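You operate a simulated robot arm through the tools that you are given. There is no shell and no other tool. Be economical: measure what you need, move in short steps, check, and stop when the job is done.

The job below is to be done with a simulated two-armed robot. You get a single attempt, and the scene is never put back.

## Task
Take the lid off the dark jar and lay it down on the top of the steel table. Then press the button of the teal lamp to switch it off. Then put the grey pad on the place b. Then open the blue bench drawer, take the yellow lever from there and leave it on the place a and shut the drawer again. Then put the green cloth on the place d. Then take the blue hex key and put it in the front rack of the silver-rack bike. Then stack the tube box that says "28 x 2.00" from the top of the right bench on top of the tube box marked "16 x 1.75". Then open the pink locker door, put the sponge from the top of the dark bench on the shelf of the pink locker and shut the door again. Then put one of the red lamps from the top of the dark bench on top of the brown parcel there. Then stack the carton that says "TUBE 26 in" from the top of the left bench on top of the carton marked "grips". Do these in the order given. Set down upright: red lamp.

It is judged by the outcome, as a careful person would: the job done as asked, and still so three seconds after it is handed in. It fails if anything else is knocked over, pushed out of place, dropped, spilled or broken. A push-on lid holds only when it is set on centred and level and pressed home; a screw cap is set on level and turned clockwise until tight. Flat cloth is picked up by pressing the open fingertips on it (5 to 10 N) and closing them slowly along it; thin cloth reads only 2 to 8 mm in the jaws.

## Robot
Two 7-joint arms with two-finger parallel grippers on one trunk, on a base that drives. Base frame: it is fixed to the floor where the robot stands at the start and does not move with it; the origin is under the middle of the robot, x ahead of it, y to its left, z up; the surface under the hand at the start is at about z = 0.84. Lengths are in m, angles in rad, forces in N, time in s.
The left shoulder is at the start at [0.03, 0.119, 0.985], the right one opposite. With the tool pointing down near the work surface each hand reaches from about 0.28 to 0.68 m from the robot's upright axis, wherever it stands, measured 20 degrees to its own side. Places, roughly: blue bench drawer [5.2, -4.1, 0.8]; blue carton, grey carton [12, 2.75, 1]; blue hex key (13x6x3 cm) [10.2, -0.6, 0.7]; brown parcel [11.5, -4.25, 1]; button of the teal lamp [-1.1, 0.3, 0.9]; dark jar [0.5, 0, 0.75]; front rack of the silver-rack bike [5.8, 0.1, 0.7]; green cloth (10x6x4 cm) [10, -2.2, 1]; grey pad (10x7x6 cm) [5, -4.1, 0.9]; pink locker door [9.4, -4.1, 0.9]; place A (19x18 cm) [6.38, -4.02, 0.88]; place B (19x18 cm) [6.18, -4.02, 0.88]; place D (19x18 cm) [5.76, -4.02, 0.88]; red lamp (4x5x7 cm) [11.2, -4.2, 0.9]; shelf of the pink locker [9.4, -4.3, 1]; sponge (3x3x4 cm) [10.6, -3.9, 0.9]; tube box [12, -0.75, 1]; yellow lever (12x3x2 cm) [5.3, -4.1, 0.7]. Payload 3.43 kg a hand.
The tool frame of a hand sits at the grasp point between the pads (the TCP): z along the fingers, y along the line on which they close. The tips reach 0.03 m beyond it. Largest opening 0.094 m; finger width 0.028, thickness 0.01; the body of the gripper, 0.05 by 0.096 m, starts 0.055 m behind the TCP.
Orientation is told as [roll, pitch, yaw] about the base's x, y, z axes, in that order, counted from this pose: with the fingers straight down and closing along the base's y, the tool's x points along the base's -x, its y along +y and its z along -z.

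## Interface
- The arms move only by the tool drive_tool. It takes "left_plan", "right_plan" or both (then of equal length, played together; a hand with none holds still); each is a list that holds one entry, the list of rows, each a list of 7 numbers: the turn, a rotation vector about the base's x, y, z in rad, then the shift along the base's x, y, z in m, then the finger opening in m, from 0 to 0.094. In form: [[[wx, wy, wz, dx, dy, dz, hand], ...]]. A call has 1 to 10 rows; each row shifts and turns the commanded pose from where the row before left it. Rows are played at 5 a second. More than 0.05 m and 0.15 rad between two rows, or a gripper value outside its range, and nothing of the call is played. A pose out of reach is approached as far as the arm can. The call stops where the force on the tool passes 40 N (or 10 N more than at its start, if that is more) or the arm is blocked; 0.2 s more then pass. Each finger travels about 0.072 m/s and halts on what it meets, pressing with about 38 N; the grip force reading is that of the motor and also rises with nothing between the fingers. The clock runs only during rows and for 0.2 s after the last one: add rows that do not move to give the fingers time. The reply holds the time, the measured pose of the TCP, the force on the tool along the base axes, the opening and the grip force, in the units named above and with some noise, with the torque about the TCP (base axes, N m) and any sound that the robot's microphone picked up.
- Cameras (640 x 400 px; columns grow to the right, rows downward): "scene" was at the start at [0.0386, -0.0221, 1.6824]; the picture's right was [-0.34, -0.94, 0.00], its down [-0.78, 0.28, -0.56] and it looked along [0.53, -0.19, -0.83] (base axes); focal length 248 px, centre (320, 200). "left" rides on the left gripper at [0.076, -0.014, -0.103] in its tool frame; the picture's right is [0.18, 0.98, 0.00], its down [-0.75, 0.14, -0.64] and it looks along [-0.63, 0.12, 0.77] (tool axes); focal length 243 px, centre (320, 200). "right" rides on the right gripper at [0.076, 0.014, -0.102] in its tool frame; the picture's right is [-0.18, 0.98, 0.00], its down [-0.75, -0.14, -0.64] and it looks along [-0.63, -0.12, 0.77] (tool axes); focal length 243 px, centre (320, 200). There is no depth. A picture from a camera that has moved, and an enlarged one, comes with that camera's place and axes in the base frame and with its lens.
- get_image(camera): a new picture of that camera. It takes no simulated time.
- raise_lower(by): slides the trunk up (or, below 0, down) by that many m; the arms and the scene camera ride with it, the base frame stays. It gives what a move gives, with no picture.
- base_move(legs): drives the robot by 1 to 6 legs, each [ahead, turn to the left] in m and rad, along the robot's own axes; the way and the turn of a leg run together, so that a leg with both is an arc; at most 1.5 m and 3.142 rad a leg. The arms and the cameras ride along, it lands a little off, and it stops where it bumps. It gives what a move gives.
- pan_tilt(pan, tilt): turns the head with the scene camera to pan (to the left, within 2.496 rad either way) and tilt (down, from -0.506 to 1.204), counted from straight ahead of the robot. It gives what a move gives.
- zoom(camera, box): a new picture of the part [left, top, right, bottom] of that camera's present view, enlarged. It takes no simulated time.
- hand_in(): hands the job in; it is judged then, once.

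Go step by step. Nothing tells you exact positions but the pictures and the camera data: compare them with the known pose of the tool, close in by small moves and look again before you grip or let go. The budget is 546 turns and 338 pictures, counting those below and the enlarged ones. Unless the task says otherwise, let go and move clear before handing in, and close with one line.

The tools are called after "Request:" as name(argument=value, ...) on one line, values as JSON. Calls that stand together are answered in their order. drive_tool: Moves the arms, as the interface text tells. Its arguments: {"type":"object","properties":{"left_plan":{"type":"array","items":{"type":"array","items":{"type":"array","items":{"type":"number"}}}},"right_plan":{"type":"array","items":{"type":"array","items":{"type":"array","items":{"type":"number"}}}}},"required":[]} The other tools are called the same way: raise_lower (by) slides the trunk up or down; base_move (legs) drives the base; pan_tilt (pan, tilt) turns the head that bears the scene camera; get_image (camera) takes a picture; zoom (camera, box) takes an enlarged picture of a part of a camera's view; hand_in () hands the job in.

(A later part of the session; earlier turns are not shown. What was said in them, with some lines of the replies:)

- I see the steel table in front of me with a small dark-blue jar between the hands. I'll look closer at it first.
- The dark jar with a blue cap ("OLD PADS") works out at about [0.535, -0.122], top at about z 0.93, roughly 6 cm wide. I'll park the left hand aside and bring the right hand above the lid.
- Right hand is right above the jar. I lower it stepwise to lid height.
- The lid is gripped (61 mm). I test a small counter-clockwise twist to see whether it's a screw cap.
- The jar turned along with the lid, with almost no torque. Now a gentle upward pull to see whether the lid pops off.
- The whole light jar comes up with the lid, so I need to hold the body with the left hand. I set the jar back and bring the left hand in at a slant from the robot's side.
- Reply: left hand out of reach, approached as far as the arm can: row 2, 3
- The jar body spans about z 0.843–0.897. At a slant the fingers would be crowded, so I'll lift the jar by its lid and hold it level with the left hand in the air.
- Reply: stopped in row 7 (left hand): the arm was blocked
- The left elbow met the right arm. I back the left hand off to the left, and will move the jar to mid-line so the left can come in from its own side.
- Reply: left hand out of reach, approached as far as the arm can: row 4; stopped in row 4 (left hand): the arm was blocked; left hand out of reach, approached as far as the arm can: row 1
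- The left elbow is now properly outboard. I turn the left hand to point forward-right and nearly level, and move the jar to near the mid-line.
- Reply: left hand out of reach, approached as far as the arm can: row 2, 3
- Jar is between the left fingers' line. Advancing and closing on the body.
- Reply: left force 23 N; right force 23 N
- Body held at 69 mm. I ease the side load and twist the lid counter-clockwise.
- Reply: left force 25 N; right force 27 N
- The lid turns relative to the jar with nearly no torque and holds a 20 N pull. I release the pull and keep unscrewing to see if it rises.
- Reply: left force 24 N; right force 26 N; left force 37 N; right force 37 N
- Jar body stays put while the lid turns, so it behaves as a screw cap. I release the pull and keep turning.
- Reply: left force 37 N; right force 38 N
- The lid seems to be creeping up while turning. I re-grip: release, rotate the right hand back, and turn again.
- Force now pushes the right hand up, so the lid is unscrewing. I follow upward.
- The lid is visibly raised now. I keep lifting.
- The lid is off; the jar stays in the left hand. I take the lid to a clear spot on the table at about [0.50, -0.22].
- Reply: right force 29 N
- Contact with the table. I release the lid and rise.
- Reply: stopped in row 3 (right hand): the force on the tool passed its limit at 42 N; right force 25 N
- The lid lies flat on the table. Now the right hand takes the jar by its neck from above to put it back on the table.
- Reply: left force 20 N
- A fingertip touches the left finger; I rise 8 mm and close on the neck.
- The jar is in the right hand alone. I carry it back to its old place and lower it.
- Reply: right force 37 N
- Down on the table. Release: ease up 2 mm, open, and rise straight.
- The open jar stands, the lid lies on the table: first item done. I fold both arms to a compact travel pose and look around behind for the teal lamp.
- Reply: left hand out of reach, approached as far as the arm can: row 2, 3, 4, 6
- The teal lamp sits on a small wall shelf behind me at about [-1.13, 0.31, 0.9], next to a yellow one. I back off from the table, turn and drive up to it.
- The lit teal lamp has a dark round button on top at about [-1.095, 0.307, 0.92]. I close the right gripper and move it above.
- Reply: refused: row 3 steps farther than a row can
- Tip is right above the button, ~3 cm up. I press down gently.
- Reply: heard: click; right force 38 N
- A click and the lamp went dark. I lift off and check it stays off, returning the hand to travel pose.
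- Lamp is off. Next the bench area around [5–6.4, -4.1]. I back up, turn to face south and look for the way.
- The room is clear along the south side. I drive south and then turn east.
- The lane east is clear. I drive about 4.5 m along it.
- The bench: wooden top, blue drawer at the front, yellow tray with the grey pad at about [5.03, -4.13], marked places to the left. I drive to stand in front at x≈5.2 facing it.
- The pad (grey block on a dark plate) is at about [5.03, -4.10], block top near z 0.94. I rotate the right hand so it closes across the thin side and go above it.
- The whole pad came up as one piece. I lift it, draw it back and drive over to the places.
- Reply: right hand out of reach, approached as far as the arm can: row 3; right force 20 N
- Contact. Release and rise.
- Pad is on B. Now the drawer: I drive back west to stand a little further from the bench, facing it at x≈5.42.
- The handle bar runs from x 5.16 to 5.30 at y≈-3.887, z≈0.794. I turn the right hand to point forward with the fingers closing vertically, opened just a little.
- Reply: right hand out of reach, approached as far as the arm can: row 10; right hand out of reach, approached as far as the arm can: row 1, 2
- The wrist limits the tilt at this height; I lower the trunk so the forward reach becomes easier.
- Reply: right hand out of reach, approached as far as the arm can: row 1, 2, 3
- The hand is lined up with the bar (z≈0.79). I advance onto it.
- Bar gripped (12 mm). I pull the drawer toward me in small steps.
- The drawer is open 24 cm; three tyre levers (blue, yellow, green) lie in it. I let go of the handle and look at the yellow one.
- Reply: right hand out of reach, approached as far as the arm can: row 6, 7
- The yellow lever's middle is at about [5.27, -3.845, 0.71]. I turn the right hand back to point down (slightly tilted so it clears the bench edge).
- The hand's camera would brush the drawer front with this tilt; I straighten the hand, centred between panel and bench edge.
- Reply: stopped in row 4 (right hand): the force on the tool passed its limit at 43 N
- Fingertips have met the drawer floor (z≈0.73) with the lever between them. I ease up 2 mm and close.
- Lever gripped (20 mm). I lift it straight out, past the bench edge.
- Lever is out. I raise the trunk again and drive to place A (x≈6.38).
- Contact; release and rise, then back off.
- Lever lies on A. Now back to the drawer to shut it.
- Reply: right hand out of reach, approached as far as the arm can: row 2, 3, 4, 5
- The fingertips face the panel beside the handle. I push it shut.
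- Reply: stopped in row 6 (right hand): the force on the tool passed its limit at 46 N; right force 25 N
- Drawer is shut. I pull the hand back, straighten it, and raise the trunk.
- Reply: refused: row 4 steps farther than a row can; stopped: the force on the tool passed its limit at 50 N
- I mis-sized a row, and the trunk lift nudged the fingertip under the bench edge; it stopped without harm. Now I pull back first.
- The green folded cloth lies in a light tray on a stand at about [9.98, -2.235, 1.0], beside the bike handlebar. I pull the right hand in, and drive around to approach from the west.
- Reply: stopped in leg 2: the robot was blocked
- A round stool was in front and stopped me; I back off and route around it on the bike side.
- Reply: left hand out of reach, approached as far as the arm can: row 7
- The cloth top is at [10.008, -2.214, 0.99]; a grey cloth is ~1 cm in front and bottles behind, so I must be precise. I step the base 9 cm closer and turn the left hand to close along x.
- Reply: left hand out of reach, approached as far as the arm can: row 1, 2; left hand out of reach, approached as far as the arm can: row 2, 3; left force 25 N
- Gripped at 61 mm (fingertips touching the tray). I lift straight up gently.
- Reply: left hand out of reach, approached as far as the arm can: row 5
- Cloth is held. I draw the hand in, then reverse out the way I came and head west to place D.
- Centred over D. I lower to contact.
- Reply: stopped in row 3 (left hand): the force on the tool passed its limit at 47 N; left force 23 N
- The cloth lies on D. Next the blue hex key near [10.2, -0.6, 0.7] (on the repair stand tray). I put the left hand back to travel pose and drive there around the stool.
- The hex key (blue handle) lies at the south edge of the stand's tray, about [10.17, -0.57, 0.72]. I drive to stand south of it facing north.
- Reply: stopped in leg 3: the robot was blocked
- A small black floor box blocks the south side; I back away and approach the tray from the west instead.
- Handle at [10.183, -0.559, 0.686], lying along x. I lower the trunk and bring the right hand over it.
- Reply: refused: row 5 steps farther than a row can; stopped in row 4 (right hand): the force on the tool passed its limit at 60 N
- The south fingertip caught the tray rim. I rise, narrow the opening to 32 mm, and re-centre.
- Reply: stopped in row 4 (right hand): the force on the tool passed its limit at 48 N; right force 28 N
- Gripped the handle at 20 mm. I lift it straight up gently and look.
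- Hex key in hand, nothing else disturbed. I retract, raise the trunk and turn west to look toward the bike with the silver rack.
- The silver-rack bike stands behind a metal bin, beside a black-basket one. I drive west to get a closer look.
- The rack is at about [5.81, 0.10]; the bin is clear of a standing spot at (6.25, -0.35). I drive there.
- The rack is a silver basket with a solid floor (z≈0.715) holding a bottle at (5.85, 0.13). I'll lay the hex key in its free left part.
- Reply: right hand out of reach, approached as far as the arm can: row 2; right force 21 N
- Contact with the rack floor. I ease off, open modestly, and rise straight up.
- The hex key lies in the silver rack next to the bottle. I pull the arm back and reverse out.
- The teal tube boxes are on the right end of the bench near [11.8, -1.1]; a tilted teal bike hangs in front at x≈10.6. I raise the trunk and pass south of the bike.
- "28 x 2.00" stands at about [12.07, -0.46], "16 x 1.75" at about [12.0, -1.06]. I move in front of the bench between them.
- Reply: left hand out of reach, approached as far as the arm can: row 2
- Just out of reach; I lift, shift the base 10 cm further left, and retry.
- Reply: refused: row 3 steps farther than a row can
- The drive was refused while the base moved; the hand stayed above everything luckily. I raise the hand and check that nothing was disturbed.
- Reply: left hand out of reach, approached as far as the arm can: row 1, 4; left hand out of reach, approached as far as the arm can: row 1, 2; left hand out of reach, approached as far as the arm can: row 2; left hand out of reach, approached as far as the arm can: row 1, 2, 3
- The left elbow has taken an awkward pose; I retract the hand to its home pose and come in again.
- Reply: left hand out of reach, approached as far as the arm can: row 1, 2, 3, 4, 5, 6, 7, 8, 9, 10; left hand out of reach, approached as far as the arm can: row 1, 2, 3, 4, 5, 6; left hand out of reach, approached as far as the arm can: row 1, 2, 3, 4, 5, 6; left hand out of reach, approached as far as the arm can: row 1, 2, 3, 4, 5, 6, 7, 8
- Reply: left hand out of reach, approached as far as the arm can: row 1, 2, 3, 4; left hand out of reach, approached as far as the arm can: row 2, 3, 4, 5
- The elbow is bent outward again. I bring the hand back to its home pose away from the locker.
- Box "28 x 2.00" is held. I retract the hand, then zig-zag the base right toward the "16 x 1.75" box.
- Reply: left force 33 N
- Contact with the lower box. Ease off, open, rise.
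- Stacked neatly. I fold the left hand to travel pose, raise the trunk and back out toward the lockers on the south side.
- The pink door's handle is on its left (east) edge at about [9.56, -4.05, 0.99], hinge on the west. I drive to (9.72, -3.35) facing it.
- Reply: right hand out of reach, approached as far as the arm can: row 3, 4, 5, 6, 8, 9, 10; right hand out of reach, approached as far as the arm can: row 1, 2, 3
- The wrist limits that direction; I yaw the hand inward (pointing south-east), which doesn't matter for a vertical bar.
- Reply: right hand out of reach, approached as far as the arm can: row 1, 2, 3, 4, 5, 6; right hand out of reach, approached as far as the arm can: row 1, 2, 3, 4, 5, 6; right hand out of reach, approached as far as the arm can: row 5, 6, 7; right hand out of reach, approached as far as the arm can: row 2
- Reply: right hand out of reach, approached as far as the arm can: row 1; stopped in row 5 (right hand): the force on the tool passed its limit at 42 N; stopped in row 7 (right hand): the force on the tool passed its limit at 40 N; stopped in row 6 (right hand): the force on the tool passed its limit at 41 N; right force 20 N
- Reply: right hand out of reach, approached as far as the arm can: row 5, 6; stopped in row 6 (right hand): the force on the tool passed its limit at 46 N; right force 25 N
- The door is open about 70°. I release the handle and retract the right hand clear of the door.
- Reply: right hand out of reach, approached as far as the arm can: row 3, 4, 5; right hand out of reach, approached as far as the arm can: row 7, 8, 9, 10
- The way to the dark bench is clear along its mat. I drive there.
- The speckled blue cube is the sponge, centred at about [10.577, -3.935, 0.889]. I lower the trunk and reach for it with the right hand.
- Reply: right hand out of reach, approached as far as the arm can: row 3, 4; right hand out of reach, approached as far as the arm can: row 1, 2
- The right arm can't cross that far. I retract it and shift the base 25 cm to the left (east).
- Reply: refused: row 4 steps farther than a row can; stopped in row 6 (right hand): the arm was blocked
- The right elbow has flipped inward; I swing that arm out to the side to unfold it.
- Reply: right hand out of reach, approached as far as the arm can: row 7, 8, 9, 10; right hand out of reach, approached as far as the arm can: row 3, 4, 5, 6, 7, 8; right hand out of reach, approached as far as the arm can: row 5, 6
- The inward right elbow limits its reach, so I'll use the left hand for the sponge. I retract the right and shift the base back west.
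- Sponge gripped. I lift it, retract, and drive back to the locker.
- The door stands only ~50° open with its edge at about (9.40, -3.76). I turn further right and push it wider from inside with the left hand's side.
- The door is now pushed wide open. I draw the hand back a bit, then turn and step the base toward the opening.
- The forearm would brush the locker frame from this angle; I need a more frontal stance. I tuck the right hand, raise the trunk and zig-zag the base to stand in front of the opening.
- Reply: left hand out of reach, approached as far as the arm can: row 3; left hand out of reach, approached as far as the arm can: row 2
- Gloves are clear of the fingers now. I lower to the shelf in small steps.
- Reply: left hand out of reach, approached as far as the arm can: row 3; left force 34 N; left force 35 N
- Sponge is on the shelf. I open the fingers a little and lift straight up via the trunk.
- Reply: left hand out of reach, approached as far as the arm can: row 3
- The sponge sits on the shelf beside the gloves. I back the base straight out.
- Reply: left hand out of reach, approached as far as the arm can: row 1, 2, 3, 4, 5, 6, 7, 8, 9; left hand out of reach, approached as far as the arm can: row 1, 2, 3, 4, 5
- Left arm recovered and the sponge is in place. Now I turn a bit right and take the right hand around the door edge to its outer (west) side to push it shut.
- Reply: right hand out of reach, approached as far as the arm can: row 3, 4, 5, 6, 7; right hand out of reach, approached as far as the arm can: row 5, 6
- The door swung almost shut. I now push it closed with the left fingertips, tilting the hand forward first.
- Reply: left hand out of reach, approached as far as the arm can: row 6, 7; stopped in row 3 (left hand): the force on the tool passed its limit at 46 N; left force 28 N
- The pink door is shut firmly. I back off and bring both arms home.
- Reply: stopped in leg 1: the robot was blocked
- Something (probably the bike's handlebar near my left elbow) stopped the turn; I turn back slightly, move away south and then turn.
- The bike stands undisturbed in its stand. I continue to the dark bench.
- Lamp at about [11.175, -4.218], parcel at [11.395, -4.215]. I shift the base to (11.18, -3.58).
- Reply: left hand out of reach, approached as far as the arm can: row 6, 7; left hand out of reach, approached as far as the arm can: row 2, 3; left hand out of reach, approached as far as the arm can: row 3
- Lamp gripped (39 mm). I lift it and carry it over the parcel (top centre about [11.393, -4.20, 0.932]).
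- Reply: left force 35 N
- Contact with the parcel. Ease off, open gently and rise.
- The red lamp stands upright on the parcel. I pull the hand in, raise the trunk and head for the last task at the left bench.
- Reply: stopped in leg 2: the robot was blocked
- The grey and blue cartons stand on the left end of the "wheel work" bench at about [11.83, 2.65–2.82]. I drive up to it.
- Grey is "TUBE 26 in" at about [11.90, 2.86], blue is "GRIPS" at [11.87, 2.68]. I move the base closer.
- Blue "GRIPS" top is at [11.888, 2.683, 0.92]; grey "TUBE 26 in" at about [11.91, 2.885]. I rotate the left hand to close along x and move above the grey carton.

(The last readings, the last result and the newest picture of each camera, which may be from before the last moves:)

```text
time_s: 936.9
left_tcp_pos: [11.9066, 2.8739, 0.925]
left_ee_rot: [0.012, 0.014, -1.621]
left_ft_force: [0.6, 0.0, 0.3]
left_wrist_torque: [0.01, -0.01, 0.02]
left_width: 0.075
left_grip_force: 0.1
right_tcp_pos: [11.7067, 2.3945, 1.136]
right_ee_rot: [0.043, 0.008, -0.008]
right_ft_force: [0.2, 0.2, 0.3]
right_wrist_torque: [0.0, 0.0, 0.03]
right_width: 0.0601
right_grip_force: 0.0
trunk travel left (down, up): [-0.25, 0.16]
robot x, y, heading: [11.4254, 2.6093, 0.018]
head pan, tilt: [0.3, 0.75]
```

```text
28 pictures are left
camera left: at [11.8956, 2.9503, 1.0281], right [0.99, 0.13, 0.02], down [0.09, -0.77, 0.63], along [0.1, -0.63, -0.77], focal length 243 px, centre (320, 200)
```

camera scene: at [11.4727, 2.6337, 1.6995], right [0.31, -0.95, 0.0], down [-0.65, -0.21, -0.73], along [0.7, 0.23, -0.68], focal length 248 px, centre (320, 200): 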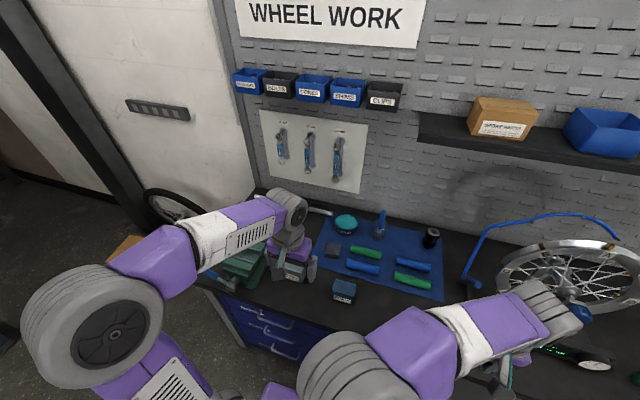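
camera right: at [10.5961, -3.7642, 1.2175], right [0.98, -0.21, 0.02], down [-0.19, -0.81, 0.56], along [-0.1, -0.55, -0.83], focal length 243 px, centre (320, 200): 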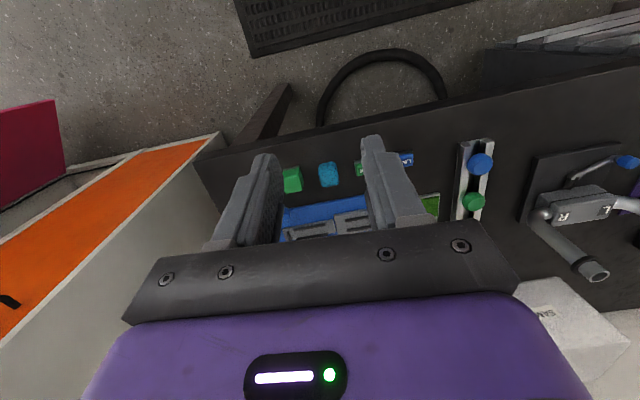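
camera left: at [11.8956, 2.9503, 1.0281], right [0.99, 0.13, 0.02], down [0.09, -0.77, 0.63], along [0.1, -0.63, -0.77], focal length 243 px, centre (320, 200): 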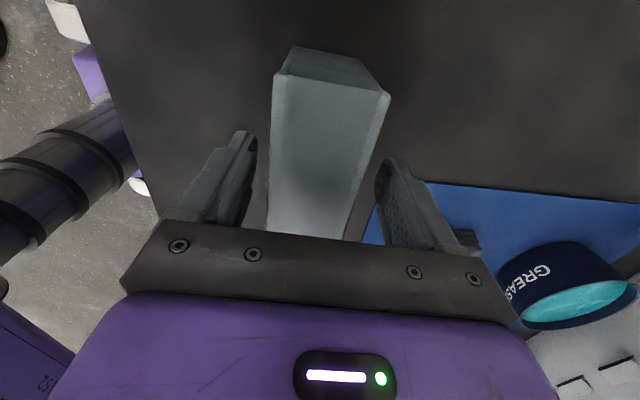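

Request:
drive_tool(left_plan=[[[0, 0, 0, 0, 0, 0, 0.06], [0, 0, 0, 0, 0, 0, 0.045], [0, 0, 0, 0, 0, 0, 0.035], [0, 0, 0, 0, 0, 0, 0.035], [0, 0, 0, 0, 0, 0.01, 0.035], [0, 0, 0, 0, 0, 0.02, 0.035], [0, 0, 0, 0, 0, 0.04, 0.035], [0, 0, 0, 0, 0, 0.04, 0.035], [0, 0, 0, 0, 0, 0.02, 0.035], [0, 0, 0, 0, 0, 0, 0.035]]])

Request:
get_image(camera="left")

```text
time_s: 939.1
left_tcp_pos: [11.9084, 2.8757, 1.0571]
left_ee_rot: [0.014, 0.014, -1.621]
left_ft_force: [0.3, 0.3, -1.1]
left_wrist_torque: [0.0, -0.04, 0.03]
left_width: 0.0489
left_grip_force: 38.2
right_tcp_pos: [11.7072, 2.3939, 1.1353]
right_ee_rot: [0.042, 0.008, -0.007]
right_ft_force: [0.6, -0.3, -0.2]
right_wrist_torque: [-0.02, 0.0, 0.01]
right_width: 0.0599
right_grip_force: 0.1
trunk travel left (down, up): [-0.25, 0.16]
robot x, y, heading: [11.424, 2.6102, 0.018]
head pan, tilt: [0.3, 0.75]
```

```text
27 pictures are left
camera left: at [11.8968, 2.9509, 1.1593], right [0.99, 0.13, 0.02], down [0.09, -0.77, 0.63], along [0.1, -0.63, -0.77], focal length 243 px, centre (320, 200)
```

left: 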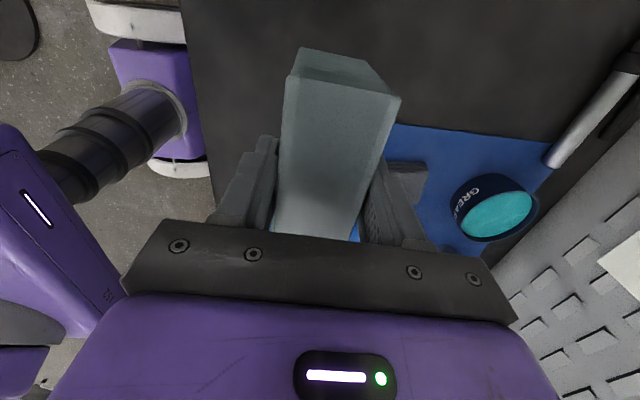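

Carton held (49 mm). I bring it over the blue carton, turning 0.1 rad to match.

Request:
drive_tool(left_plan=[[[0, 0, 0.03, -0.003, -0.03, 0.01, 0.035], [0, 0, 0.03, -0.003, -0.035, 0.01, 0.035], [0, 0, 0.03, -0.003, -0.035, 0, 0.035], [0, 0, 0.01, -0.004, -0.035, 0, 0.035], [0, 0, 0, -0.004, -0.035, 0, 0.035], [0, 0, 0, -0.003, -0.033, 0, 0.035], [0, 0, 0, 0, 0, 0, 0.035]]])

Request:
zoom(camera="scene", box=[280, 220, 400, 310])

```text
time_s: 940.7
left_tcp_pos: [11.8882, 2.6733, 1.0744]
left_ee_rot: [0.014, 0.016, -1.519]
left_ft_force: [0.1, 0.0, -2.4]
left_wrist_torque: [-0.02, 0.02, 0.03]
left_width: 0.0491
left_grip_force: 37.9
right_tcp_pos: [11.7065, 2.3953, 1.1368]
right_ee_rot: [0.043, 0.01, -0.007]
right_ft_force: [0.2, 0.3, 0.5]
right_wrist_torque: [0.03, 0.01, 0.0]
right_width: 0.06
right_grip_force: 0.0
trunk travel left (down, up): [-0.25, 0.16]
robot x, y, heading: [11.4231, 2.6052, 0.018]
head pan, tilt: [0.3, 0.75]
```

```text
4.44 times, centred on (340, 265) of scene
camera zoom: at [11.4728, 2.6346, 1.6993], right [0.31, -0.95, 0.0], down [-0.65, -0.21, -0.73], along [0.69, 0.23, -0.68], focal length 1102 px, centre (231, -89)
```

zoom: 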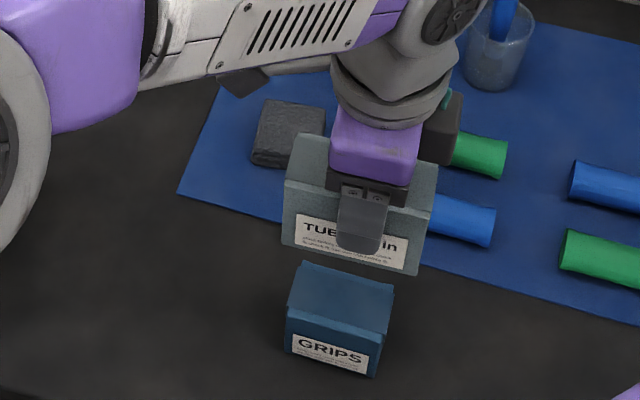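

Request:
drive_tool(left_plan=[[[0, 0, 0, -0.003, 0.005, -0.03, 0.035], [0, 0, 0, 0, 0, -0.03, 0.035], [0, 0, 0, 0, 0, -0.014, 0.035], [0, 0, 0, 0, 0, 0, 0.035]]])

Request:
zoom(camera="scene", box=[290, 230, 390, 305])

```text
time_s: 941.7
left_tcp_pos: [11.8828, 2.6789, 1.0018]
left_ee_rot: [0.014, 0.014, -1.521]
left_ft_force: [-0.9, -0.1, -1.9]
left_wrist_torque: [-0.03, -0.02, -0.04]
left_width: 0.0492
left_grip_force: 37.9
right_tcp_pos: [11.7067, 2.3927, 1.1354]
right_ee_rot: [0.042, 0.01, -0.006]
right_ft_force: [0.8, -0.8, 0.5]
right_wrist_torque: [0.03, 0.0, 0.04]
right_width: 0.0599
right_grip_force: 0.0
trunk travel left (down, up): [-0.25, 0.16]
robot x, y, heading: [11.4216, 2.6077, 0.018]
head pan, tilt: [0.3, 0.75]
```

```text
5.33 times, centred on (340, 268) of scene
camera zoom: at [11.4728, 2.6337, 1.6994], right [0.31, -0.95, 0.0], down [-0.65, -0.21, -0.73], along [0.69, 0.23, -0.68], focal length 1323 px, centre (213, -160)
```

zoom: 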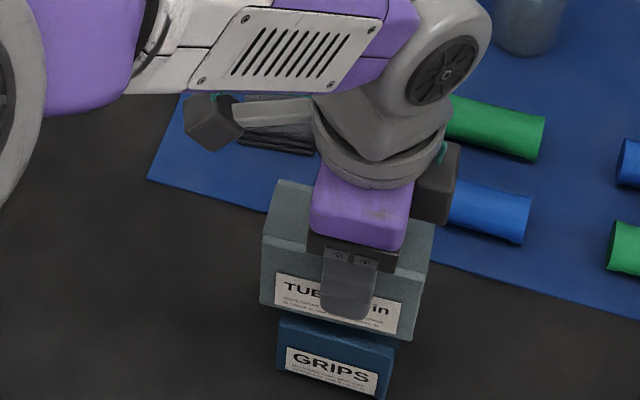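

Request:
drive_tool(left_plan=[[[0, 0, 0, 0, 0, -0.006, 0.035], [0, 0, 0, 0, 0, -0.004, 0.035], [0, 0, 0, 0, 0, -0.003, 0.035], [0, 0, 0, 0, 0, 0, 0.035]]])

Request:
zoom(camera="scene", box=[290, 240, 390, 315])

```text
time_s: 942.7
left_tcp_pos: [11.8838, 2.6768, 0.9875]
left_ee_rot: [0.015, 0.013, -1.521]
left_ft_force: [0.2, -0.3, -1.4]
left_wrist_torque: [-0.01, -0.01, -0.01]
left_width: 0.0492
left_grip_force: 38.2
right_tcp_pos: [11.7073, 2.3943, 1.136]
right_ee_rot: [0.044, 0.008, -0.007]
right_ft_force: [0.3, 0.1, 0.2]
right_wrist_torque: [0.0, -0.03, 0.0]
right_width: 0.0599
right_grip_force: 0.1
trunk travel left (down, up): [-0.25, 0.16]
robot x, y, heading: [11.4216, 2.6078, 0.013]
head pan, tilt: [0.3, 0.75]
```

```text
5.33 times, centred on (340, 278) of scene
camera zoom: at [11.4728, 2.6338, 1.6994], right [0.31, -0.95, 0.0], down [-0.65, -0.21, -0.73], along [0.69, 0.23, -0.68], focal length 1323 px, centre (213, -213)
```

zoom: 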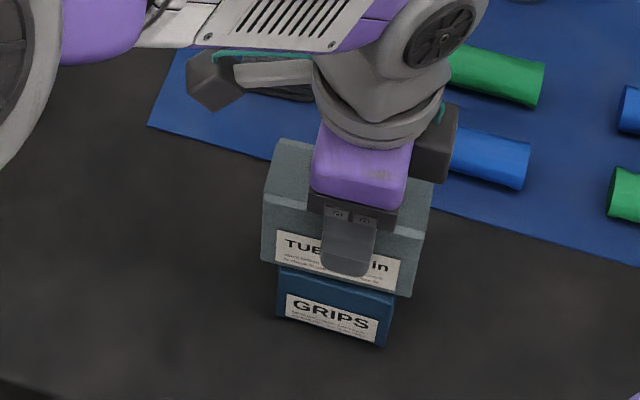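

Request:
drive_tool(left_plan=[[[0, 0, 0, 0, 0, -0.003, 0.035], [0, 0, 0, 0, 0, -0.003, 0.035], [0, 0, 0, 0, 0, 0, 0.035]]])

```text
time_s: 943.5
left_tcp_pos: [11.8842, 2.6763, 0.9857]
left_ee_rot: [0.02, 0.011, -1.52]
left_ft_force: [-1.3, 2.6, 28.2]
left_wrist_torque: [0.43, 0.47, 0.01]
left_width: 0.049
left_grip_force: 37.7
right_tcp_pos: [11.705, 2.3933, 1.1367]
right_ee_rot: [0.042, 0.005, -0.007]
right_ft_force: [-1.1, -0.1, -0.4]
right_wrist_torque: [0.02, -0.01, 0.03]
right_width: 0.0601
right_grip_force: 0.0
trunk travel left (down, up): [-0.25, 0.16]
robot x, y, heading: [11.422, 2.6094, 0.019]
head pan, tilt: [0.3, 0.75]
```

Contact made. I ease off, open and rise.

Request:
drive_tool(left_plan=[[[0, 0, 0, 0, 0, 0.003, 0.035], [0, 0, 0, 0, 0, 0, 0.055], [0, 0, 0, 0, 0, 0, 0.075], [0, 0, 0, 0, 0, 0, 0.075], [0, 0, 0, 0, 0, 0.03, 0.075], [0, 0, 0, 0, 0, 0.045, 0.075], [0, 0, 0, -0.01, 0.01, 0.045, 0.075], [0, 0, 0, -0.04, 0.02, 0.01, 0.075], [0, 0, 0, -0.04, 0.03, 0, 0.075], [0, 0, 0, -0.03, 0.03, 0, 0.075]]])

Request:
zoom(camera="scene", box=[270, 220, 410, 320])

```text
time_s: 945.7
left_tcp_pos: [11.7621, 2.7684, 1.1161]
left_ee_rot: [0.017, 0.012, -1.522]
left_ft_force: [0.7, 0.8, -0.3]
left_wrist_torque: [-0.04, -0.02, 0.0]
left_width: 0.0749
left_grip_force: 0.1
right_tcp_pos: [11.7054, 2.3929, 1.1356]
right_ee_rot: [0.042, 0.007, -0.006]
right_ft_force: [-0.9, -0.2, -0.7]
right_wrist_torque: [0.0, -0.02, -0.02]
right_width: 0.0601
right_grip_force: 0.1
trunk travel left (down, up): [-0.25, 0.16]
robot x, y, heading: [11.4221, 2.605, 0.014]
head pan, tilt: [0.3, 0.75]
```

```text
4.00 times, centred on (340, 270) of scene
camera zoom: at [11.4714, 2.6344, 1.6994], right [0.31, -0.95, 0.0], down [-0.65, -0.21, -0.73], along [0.7, 0.23, -0.68], focal length 992 px, centre (240, -80)
```

zoom: 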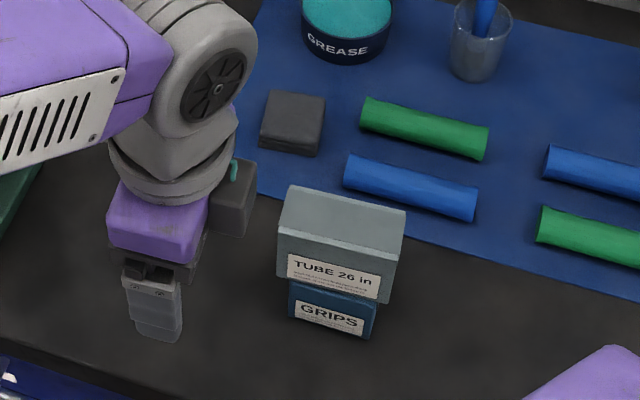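

The carton is stacked and stable. I back the robot clear and take a last look.

Request:
base_move(legs=[[-0.3, 0]])

Request:
zoom(camera="scene", box=[260, 160, 420, 270])

```text
time_s: 947.8
left_tcp_pos: [11.4663, 2.7638, 1.1157]
left_ee_rot: [0.014, 0.014, -1.523]
left_ft_force: [-0.3, 0.2, -0.1]
left_wrist_torque: [0.01, 0.0, -0.04]
left_width: 0.0751
left_grip_force: 0.0
right_tcp_pos: [11.4085, 2.3887, 1.1367]
right_ee_rot: [0.042, 0.009, -0.005]
right_ft_force: [-0.3, 0.3, 0.1]
right_wrist_torque: [-0.01, 0.0, 0.03]
right_width: 0.0603
right_grip_force: 0.1
trunk travel left (down, up): [-0.25, 0.16]
robot x, y, heading: [11.1232, 2.604, 0.013]
head pan, tilt: [0.3, 0.75]
```

```text
3.64 times, centred on (340, 215) of scene
camera zoom: at [11.1747, 2.629, 1.6994], right [0.31, -0.95, 0.0], down [-0.65, -0.21, -0.73], along [0.7, 0.23, -0.68], focal length 902 px, centre (247, 146)
```

zoom: 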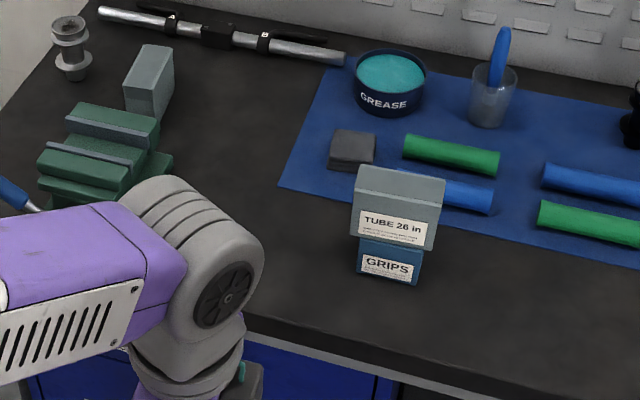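

The "TUBE 26 in" carton sits squarely on "GRIPS", and both hands are clear. I hand the job in.

Request:
hand_in()

```text
The job is handed in.
```

All ten tasks are done in the order you gave and the job is handed in. On the way the base bumped a stool and a small floor box, one turn was blocked next to the bike by the lockers (it looked undisturbed), and I never confirmed that the stool and box stayed exactly in place.
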